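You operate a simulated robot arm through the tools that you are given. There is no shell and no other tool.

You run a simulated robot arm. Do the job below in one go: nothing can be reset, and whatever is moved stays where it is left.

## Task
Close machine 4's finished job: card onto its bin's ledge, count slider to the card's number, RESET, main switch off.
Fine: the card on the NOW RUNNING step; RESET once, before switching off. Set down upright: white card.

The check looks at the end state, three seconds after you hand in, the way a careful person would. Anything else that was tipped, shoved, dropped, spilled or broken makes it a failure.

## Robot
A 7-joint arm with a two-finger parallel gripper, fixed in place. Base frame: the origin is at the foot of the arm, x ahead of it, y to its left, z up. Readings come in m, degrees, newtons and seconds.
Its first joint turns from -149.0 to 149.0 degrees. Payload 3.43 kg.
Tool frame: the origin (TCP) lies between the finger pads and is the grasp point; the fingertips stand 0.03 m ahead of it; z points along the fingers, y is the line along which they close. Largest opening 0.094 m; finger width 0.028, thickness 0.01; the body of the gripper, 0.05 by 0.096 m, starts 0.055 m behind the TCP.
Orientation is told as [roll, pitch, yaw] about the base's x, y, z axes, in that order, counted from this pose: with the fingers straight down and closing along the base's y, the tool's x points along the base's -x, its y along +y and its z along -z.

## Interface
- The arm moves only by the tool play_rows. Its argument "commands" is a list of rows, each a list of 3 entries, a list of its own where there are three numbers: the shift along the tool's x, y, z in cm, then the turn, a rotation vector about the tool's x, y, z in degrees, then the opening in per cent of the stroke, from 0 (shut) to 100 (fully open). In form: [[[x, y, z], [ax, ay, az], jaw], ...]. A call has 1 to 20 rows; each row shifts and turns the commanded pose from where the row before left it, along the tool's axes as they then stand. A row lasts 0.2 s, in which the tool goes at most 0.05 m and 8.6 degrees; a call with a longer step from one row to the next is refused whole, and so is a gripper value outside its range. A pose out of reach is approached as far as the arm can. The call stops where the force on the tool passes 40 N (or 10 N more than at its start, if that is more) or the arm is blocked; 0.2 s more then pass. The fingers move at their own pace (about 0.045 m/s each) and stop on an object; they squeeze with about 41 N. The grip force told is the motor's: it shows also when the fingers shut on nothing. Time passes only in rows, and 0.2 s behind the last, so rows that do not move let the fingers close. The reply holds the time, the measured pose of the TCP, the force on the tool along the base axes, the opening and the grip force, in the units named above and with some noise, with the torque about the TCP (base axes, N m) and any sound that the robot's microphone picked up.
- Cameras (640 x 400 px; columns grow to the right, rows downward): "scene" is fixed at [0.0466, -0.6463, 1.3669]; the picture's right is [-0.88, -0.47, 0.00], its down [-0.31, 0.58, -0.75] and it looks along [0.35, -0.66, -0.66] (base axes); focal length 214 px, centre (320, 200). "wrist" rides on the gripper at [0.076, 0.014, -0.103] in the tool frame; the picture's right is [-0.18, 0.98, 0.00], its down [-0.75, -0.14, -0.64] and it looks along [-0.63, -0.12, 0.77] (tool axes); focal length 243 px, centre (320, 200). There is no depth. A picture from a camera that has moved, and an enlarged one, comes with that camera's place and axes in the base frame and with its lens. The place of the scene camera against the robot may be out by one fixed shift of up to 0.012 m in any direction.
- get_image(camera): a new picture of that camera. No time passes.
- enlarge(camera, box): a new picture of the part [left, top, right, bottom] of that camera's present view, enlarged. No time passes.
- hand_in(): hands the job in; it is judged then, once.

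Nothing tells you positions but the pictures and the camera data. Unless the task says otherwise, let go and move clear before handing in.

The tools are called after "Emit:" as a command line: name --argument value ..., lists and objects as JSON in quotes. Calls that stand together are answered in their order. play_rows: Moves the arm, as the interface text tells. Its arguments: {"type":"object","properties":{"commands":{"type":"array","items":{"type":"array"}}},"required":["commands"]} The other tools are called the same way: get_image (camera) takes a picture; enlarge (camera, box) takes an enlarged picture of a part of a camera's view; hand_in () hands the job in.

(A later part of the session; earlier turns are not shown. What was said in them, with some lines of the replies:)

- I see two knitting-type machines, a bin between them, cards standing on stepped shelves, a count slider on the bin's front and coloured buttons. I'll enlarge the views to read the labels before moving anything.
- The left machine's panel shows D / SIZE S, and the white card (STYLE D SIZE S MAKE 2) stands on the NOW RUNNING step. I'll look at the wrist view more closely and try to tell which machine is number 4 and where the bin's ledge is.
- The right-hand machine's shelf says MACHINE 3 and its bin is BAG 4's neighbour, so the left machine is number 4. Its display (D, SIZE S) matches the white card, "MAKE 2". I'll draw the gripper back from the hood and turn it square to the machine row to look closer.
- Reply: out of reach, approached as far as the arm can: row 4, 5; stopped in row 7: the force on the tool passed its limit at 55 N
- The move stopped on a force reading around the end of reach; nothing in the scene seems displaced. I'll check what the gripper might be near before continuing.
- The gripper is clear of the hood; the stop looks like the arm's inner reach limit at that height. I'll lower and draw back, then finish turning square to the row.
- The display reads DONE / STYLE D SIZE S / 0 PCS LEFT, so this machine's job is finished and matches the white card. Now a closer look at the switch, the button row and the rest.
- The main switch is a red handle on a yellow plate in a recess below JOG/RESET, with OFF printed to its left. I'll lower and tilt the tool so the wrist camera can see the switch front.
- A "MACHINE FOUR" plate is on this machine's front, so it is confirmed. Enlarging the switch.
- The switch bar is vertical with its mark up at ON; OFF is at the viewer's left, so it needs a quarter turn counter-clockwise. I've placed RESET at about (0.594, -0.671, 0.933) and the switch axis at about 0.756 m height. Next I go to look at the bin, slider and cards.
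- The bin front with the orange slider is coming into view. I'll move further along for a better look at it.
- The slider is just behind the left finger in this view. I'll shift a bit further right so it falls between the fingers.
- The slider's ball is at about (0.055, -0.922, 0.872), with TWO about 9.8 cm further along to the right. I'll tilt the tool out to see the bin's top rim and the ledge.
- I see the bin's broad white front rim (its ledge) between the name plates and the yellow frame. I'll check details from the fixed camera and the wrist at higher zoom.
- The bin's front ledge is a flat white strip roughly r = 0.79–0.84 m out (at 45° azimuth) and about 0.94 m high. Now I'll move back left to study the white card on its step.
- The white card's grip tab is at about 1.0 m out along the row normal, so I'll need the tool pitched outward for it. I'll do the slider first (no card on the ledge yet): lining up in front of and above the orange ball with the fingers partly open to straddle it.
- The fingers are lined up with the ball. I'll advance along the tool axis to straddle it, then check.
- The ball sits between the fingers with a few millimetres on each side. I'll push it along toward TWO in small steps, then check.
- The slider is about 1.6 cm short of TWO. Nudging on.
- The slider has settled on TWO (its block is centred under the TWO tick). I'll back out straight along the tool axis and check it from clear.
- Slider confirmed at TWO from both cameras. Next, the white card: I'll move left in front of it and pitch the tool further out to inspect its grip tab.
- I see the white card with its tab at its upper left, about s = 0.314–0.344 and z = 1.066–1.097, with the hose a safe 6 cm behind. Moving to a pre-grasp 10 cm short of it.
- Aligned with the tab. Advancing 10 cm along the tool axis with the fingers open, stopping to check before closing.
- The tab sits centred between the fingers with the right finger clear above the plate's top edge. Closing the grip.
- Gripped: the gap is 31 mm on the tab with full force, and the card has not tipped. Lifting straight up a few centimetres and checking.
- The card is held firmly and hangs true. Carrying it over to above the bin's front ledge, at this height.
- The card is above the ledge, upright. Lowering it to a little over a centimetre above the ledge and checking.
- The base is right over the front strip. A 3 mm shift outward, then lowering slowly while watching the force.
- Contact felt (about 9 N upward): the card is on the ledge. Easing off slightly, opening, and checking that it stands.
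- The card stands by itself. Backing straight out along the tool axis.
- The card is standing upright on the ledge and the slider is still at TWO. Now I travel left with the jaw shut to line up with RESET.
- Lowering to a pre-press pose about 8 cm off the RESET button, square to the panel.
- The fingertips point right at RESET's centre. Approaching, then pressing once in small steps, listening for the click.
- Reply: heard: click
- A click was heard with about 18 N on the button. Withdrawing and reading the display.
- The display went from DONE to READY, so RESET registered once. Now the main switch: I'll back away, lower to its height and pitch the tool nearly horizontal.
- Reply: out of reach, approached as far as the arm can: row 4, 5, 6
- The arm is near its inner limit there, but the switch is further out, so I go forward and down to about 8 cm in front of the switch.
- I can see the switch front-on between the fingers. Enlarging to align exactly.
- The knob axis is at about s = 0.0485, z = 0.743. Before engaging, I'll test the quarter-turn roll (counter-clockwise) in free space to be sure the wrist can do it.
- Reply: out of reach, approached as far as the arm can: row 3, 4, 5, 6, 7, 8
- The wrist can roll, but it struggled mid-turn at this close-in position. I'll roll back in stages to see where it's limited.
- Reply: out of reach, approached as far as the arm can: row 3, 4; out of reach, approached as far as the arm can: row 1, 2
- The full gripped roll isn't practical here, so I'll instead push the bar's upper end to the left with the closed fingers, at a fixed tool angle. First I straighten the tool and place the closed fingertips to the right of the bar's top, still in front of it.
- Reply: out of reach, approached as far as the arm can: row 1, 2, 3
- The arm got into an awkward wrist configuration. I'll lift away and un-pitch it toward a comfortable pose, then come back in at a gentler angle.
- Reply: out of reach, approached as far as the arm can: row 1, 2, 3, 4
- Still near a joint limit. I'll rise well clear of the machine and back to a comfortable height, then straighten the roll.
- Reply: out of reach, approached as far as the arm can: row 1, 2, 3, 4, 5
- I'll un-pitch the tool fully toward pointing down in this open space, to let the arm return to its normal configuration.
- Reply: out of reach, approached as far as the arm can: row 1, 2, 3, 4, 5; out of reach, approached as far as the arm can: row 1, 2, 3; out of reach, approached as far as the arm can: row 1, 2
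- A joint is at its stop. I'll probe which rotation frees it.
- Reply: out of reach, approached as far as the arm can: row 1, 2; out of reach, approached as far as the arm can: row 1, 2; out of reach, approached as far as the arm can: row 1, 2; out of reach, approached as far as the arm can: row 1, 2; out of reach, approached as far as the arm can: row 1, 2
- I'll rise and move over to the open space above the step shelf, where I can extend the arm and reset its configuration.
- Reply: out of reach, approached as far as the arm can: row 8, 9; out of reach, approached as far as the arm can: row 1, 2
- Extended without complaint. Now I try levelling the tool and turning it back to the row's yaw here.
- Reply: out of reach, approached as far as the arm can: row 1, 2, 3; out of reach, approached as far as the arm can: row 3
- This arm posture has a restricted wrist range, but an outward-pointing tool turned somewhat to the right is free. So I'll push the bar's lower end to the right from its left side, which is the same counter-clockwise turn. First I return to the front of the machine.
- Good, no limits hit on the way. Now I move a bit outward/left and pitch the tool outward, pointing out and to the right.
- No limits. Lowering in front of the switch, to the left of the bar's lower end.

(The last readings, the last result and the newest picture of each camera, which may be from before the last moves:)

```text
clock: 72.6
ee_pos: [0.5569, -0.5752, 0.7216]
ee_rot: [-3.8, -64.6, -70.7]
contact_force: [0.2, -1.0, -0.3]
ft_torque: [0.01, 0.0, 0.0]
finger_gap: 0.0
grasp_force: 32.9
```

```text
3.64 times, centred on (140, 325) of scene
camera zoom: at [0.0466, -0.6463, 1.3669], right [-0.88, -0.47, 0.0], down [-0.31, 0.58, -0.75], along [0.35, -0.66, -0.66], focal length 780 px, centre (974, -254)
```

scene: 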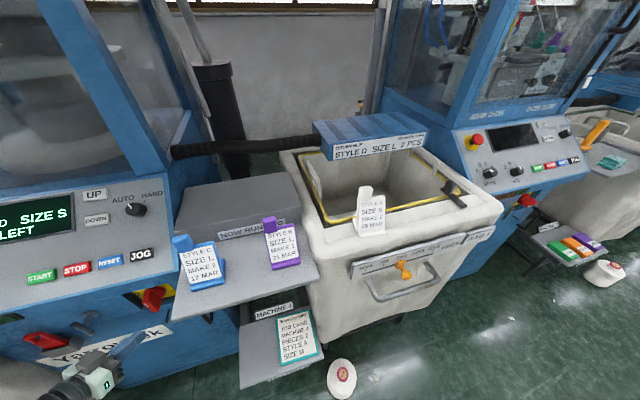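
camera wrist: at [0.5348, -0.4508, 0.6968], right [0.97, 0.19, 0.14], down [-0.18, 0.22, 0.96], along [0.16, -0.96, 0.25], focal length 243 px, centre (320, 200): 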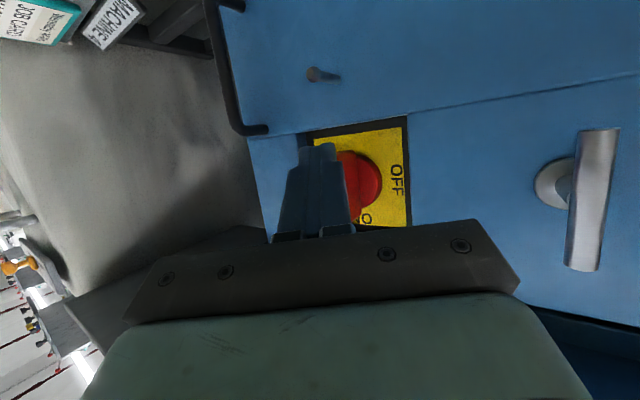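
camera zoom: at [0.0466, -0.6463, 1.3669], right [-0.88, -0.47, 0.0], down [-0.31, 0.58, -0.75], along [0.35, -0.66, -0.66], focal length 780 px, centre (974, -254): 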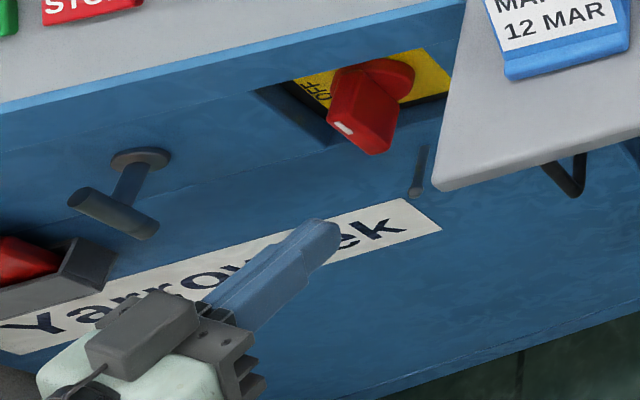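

The fingertips are left of the bar's lower end. A small shift for clearance, then advancing straight toward the panel alongside the bar.

Emit:
play_rows --commands '[[[-0.29, 0.34, -0.35], [0, 0, 0], 0], [[-0.793, 0.985, 1.629], [0, 0, 0], 0], [[-0.793, 0.985, 1.629], [0, 0, 0], 0], [[-0.793, 0.985, 1.629], [0, 0, 0], 0]]'

Emit:
enlarge --camera "wrist" --box '[240, 90, 440, 240]'

Emit:
enlarge --camera "scene" --box '[90, 260, 210, 350]'

```text
clock: 73.6
ee_pos: [0.6013, -0.6156, 0.7289]
ee_rot: [-3.7, -64.6, -70.7]
contact_force: [-0.9, 0.0, 0.1]
ft_torque: [0.02, 0.02, -0.04]
finger_gap: 0.0
grasp_force: 33.3
```

```text
2.67 times, centred on (340, 165) of wrist
camera zoom: at [0.581, -0.4914, 0.7026], right [0.97, 0.19, 0.14], down [-0.18, 0.22, 0.96], along [0.16, -0.96, 0.25], focal length 647 px, centre (267, 293)
```

zoom: 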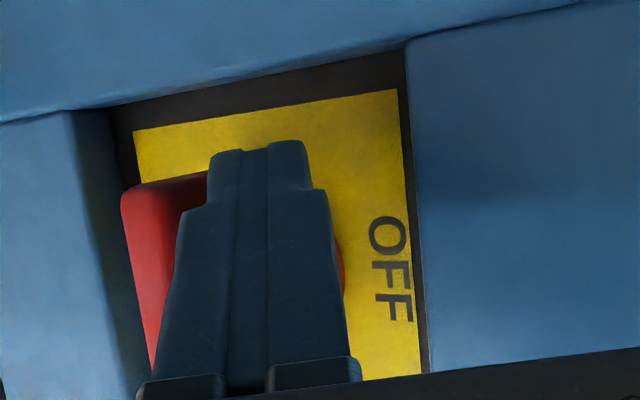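

```text
4.44 times, centred on (150, 305) of scene
camera zoom: at [0.0466, -0.6463, 1.3669], right [-0.88, -0.47, 0.0], down [-0.31, 0.58, -0.75], along [0.35, -0.66, -0.66], focal length 953 px, centre (1076, -267)
```

zoom: 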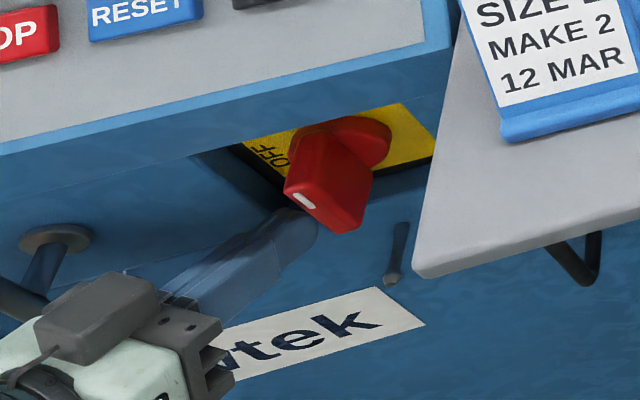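

Alongside the bar with no contact. Now pushing the lower end to the right along an arc; first third, then a check.

Emit:
play_rows --commands '[[[0.113, -0.943, 0.643], [0, 0, 0], 0], [[0.331, -0.381, 0.398], [0, 0, 0], 0], [[0.198, -0.585, 0.461], [0, 0, 0], 0]]'

Emit:
enlarge --camera "wrist" --box '[240, 90, 440, 240]'

Emit:
enlarge --camera "scene" --box '[90, 260, 210, 350]'

```text
clock: 74.4
ee_pos: [0.5866, -0.6301, 0.7175]
ee_rot: [-4.0, -64.7, -70.7]
contact_force: [1.7, 0.6, -0.3]
ft_torque: [-0.03, -0.01, 0.04]
finger_gap: 0.0001
grasp_force: 33.2
```

```text
2.67 times, centred on (340, 165) of wrist
camera zoom: at [0.5651, -0.5067, 0.6917], right [0.97, 0.19, 0.14], down [-0.18, 0.22, 0.96], along [0.16, -0.96, 0.25], focal length 647 px, centre (267, 293)
```

zoom: 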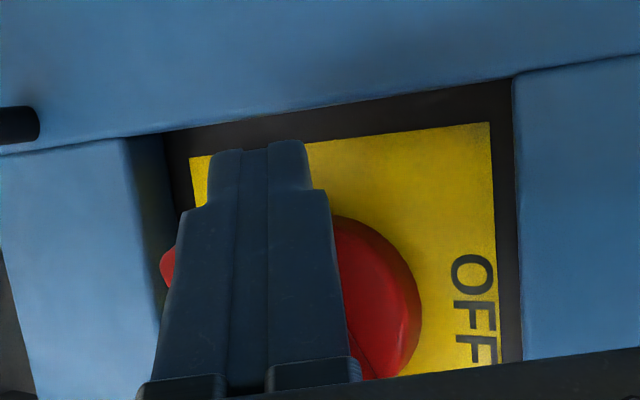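

```text
4.44 times, centred on (150, 305) of scene
camera zoom: at [0.0466, -0.6463, 1.3669], right [-0.88, -0.47, 0.0], down [-0.31, 0.58, -0.75], along [0.35, -0.66, -0.66], focal length 953 px, centre (1076, -267)
```

zoom: 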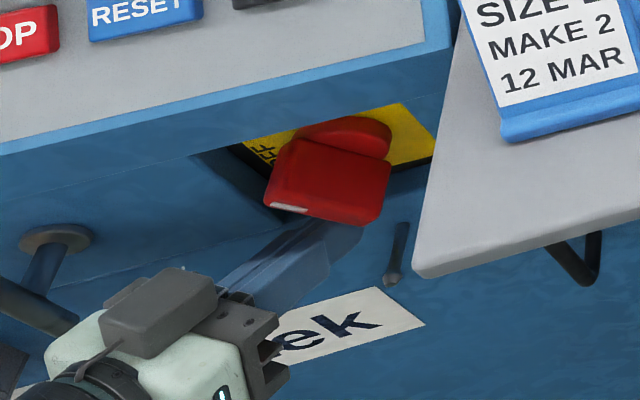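

The bar is turning well toward OFF. Continuing the arc to its stop.

Emit:
play_rows --commands '[[[-0.052, -0.749, 0.441], [0, 0, 0], 0], [[-0.333, -0.81, 0.341], [0, 0, 0], 0]]'

Emit:
enlarge --camera "scene" --box '[90, 260, 210, 350]'

Emit:
enlarge --camera "wrist" --box '[240, 90, 440, 240]'

```text
clock: 75.0
ee_pos: [0.5734, -0.6429, 0.7179]
ee_rot: [-3.8, -64.6, -70.7]
contact_force: [-0.3, -0.6, 1.0]
ft_torque: [0.02, -0.01, -0.02]
finger_gap: 0.0
grasp_force: 32.7
```

```text
4.44 times, centred on (150, 305) of scene
camera zoom: at [0.0466, -0.6463, 1.3669], right [-0.88, -0.47, 0.0], down [-0.31, 0.58, -0.75], along [0.35, -0.66, -0.66], focal length 953 px, centre (1076, -267)
```

zoom: 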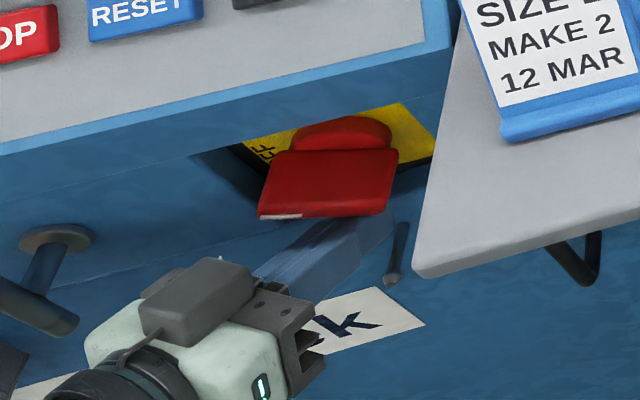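

```text
2.67 times, centred on (340, 165) of wrist
camera zoom: at [0.5519, -0.5195, 0.6925], right [0.97, 0.19, 0.14], down [-0.18, 0.22, 0.96], along [0.16, -0.96, 0.25], focal length 647 px, centre (267, 293)
```

zoom: 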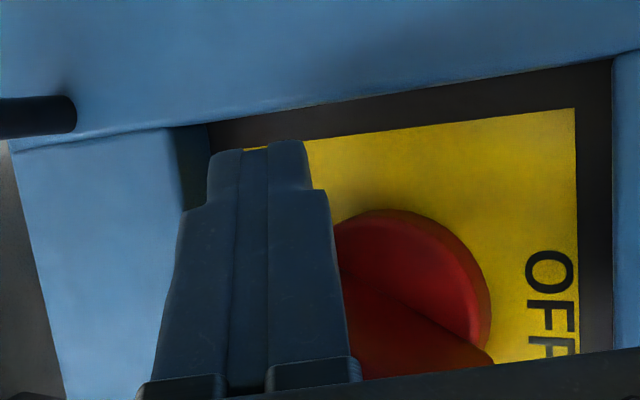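

Emit:
play_rows --commands '[[[-0.649, -0.776, 0.167], [0, 0, 0], 0], [[-0.6, -0.4, -0.04], [0, 0, 0], 0], [[-0.3, -0.2, -0.02], [0, 0, 0], 0]]'

Emit:
enlarge --camera "scene" --box '[90, 260, 210, 350]'

Emit:
get_image --camera "scene"

```text
clock: 75.5
ee_pos: [0.5671, -0.6487, 0.7223]
ee_rot: [-3.5, -64.2, -70.8]
contact_force: [1.0, 4.3, -8.3]
ft_torque: [-0.05, 0.14, 0.04]
finger_gap: 0.0001
grasp_force: 32.4
stopped in row 2: the force on the tool passed its limit at 51 N (the readings are from after the stop); the commanded pose is now the measured one
```

```text
4.44 times, centred on (150, 305) of scene
camera zoom: at [0.0466, -0.6463, 1.3669], right [-0.88, -0.47, 0.0], down [-0.31, 0.58, -0.75], along [0.35, -0.66, -0.66], focal length 953 px, centre (1076, -267)
```

zoom: 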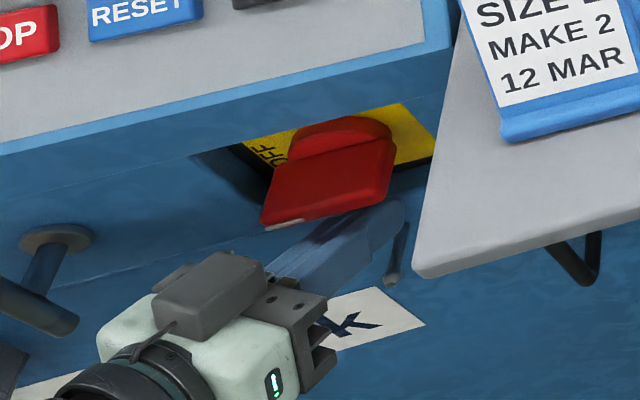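

```text
taken
```

scene: 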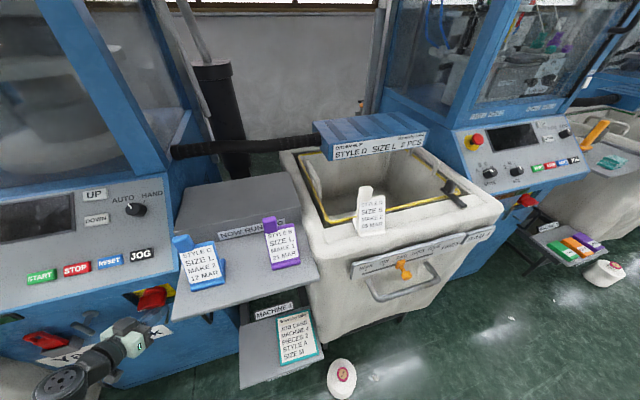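

The machine's display has gone dark and the bar has reached its stop at OFF. I'll back off downward and out, and look closely at where the switch rests.

Emit:
play_rows --commands '[[[0.9, 0.03, 0.42], [0, 0, 0], 0], [[0.385, -0.478, -0.79], [0, 0, 0], 0], [[0.77, -0.956, -1.58], [0, 0, 0], 0], [[1.15, -1.43, -2.37], [0, 0, 0], 0], [[1.15, -1.43, -2.37], [0, 0, 0], 0]]'

Emit:
get_image --camera "wrist"

Emit:
enlarge --camera "wrist" --box '[240, 60, 480, 240]'

Emit:
enlarge --camera "scene" --box '[90, 260, 210, 350]'

```text
clock: 76.7
ee_pos: [0.5038, -0.5821, 0.7124]
ee_rot: [-3.5, -64.2, -70.8]
contact_force: [0.4, 0.0, 0.4]
ft_torque: [-0.01, 0.04, 0.0]
finger_gap: 0.0
grasp_force: 32.6
```

```text
taken
camera wrist: at [0.4823, -0.458, 0.6881], right [0.97, 0.2, 0.14], down [-0.18, 0.21, 0.96], along [0.16, -0.96, 0.24], focal length 243 px, centre (320, 200)
```

wrist: 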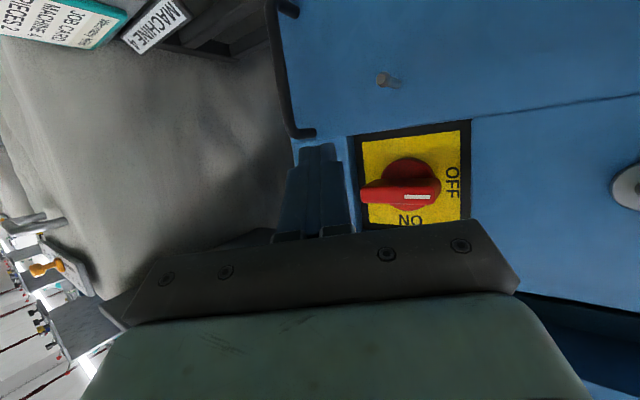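

```text
2.22 times, centred on (360, 150) of wrist
camera zoom: at [0.4823, -0.458, 0.6881], right [0.97, 0.2, 0.14], down [-0.18, 0.21, 0.96], along [0.16, -0.96, 0.24], focal length 539 px, centre (231, 311)
```

zoom: 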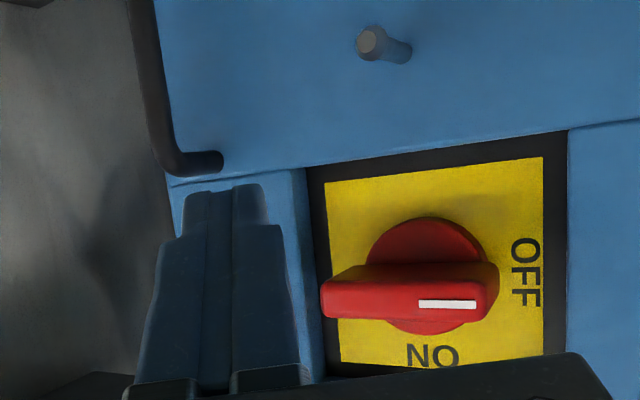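

```text
4.44 times, centred on (150, 305) of scene
camera zoom: at [0.0466, -0.6463, 1.3669], right [-0.88, -0.47, 0.0], down [-0.31, 0.58, -0.75], along [0.35, -0.66, -0.66], focal length 953 px, centre (1076, -267)
```

zoom: 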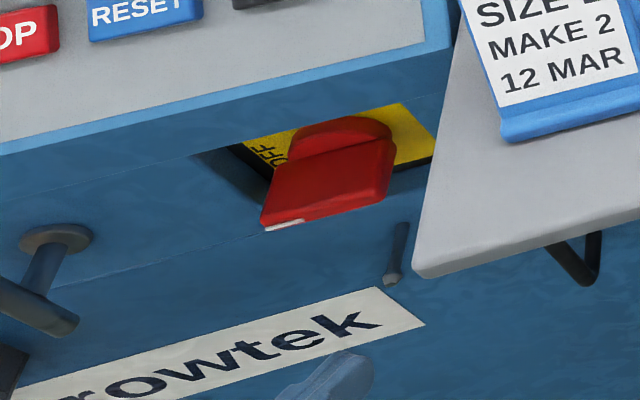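

The mark now points left to OFF, the bar is level, and the display is dark. I'll move the arm up and clear, then check everything once more.

Emit:
play_rows --commands '[[[0.9, -1.1, -1.9], [0, 0, 0], 0], [[-3.61, -0.11, -1.69], [0, 0, 0], 0], [[-3.61, -0.11, -1.69], [0, 0, 0], 0], [[-3.61, -0.11, -1.69], [0, 0, 0], 0], [[-3.61, -0.11, -1.69], [0, 0, 0], 0], [[-3.61, -0.11, -1.69], [0, 0, 0], 0], [[-3.61, -0.11, -1.69], [0, 0, 0], 0], [[-3.61, -0.11, -1.69], [0, 0, 0], 0]]'

Emit:
get_image --camera "wrist"

Emit:
get_image --camera "scene"

Emit:
enlarge --camera "scene" --box '[320, 165, 480, 305]'

Emit:
enlarge --camera "scene" --box '[0, 170, 200, 370]'

Emit:
enlarge --camera "scene" --box '[160, 160, 340, 390]'

```text
clock: 78.5
ee_pos: [0.4876, -0.5705, 0.992]
ee_rot: [-3.5, -64.2, -70.7]
contact_force: [-0.4, -0.3, -0.6]
ft_torque: [-0.03, 0.01, 0.0]
finger_gap: 0.0
grasp_force: 32.7
```

```text
taken
camera wrist: at [0.4659, -0.4454, 0.9674], right [0.97, 0.2, 0.14], down [-0.18, 0.21, 0.96], along [0.16, -0.96, 0.24], focal length 243 px, centre (320, 200)
```

wrist: 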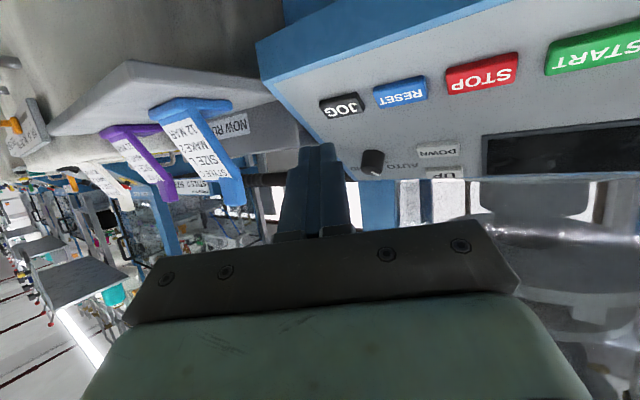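

```text
taken
```

scene: 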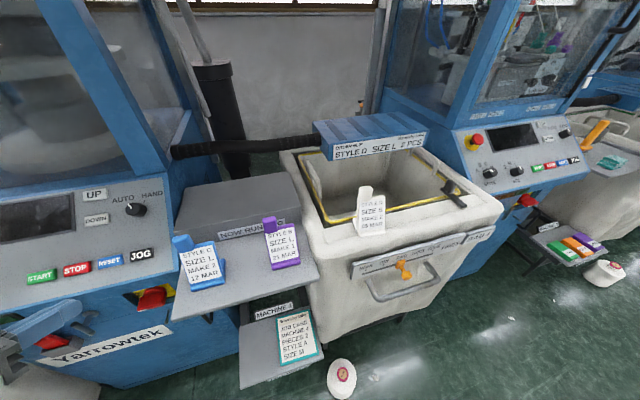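

```text
2.86 times, centred on (400, 235) of scene
camera zoom: at [0.0466, -0.6463, 1.3669], right [-0.88, -0.47, 0.0], down [-0.31, 0.58, -0.75], along [0.35, -0.66, -0.66], focal length 613 px, centre (91, 100)
```

zoom: 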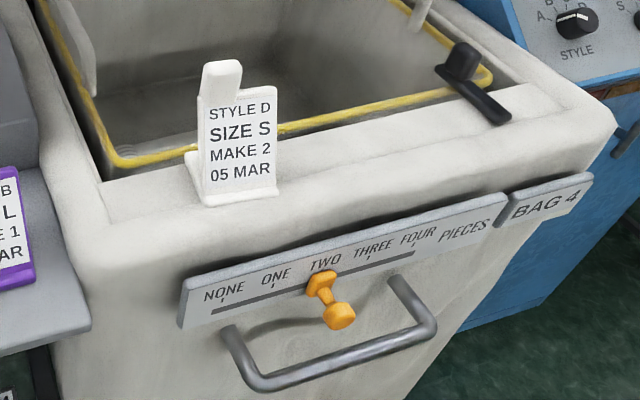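

```text
2.00 times, centred on (100, 270) of scene
camera zoom: at [0.0466, -0.6463, 1.3669], right [-0.88, -0.47, 0.0], down [-0.31, 0.58, -0.75], along [0.35, -0.66, -0.66], focal length 429 px, centre (760, 60)
```

zoom: 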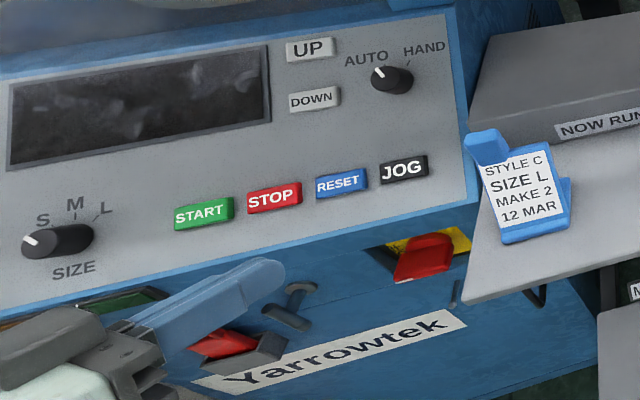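

```text
1.74 times, centred on (250, 275) of scene
camera zoom: at [0.0466, -0.6463, 1.3669], right [-0.88, -0.47, 0.0], down [-0.31, 0.58, -0.75], along [0.35, -0.66, -0.66], focal length 373 px, centre (442, 70)
```

zoom: 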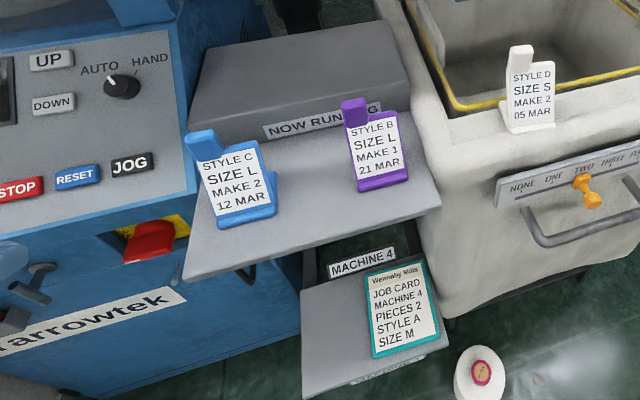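

The end state looks right:
- The white card (STYLE D SIZE S MAKE 2) stands upright on bin 4's front ledge.
- The slider is at TWO.
- RESET was pressed once: the display went from DONE to READY while the machine was still on.
- The main switch points to OFF and the display is dark.
- The other cards and objects are where they were, and the arm is clear.

I'm handing the job in.

Emit:
hand_in

```text
The job is handed in.
```

Machine 4's job is closed out and handed in. I haven't seen the check's verdict, only the final pictures.

- **Card:** the white card from the NOW RUNNING step (STYLE D, SIZE S, MAKE 2) stands upright on bin 4's front rim. No part of the bin is labelled "ledge", so I took the flat strip along that rim to be it.
- **Slider:** it sits at TWO, matching the card's MAKE 2.
- **RESET:** I pressed it once, before switching off. The display went from DONE to READY.
- **Main switch:** it is turned to OFF against its stop, and the display is dark. I pushed the handle round with closed fingers because the wrist could not make the quarter turn while gripping it.

While I was working out how to turn the switch, the arm got stuck in an awkward position. I freed it with moves in open space in front of machine 4 and over the card shelf. An early move also stopped on a 55 N force reading, and I found nothing it had touched.

In the last pictures the other cards, the controls and everything else visible were where they started, and the arm was clear.
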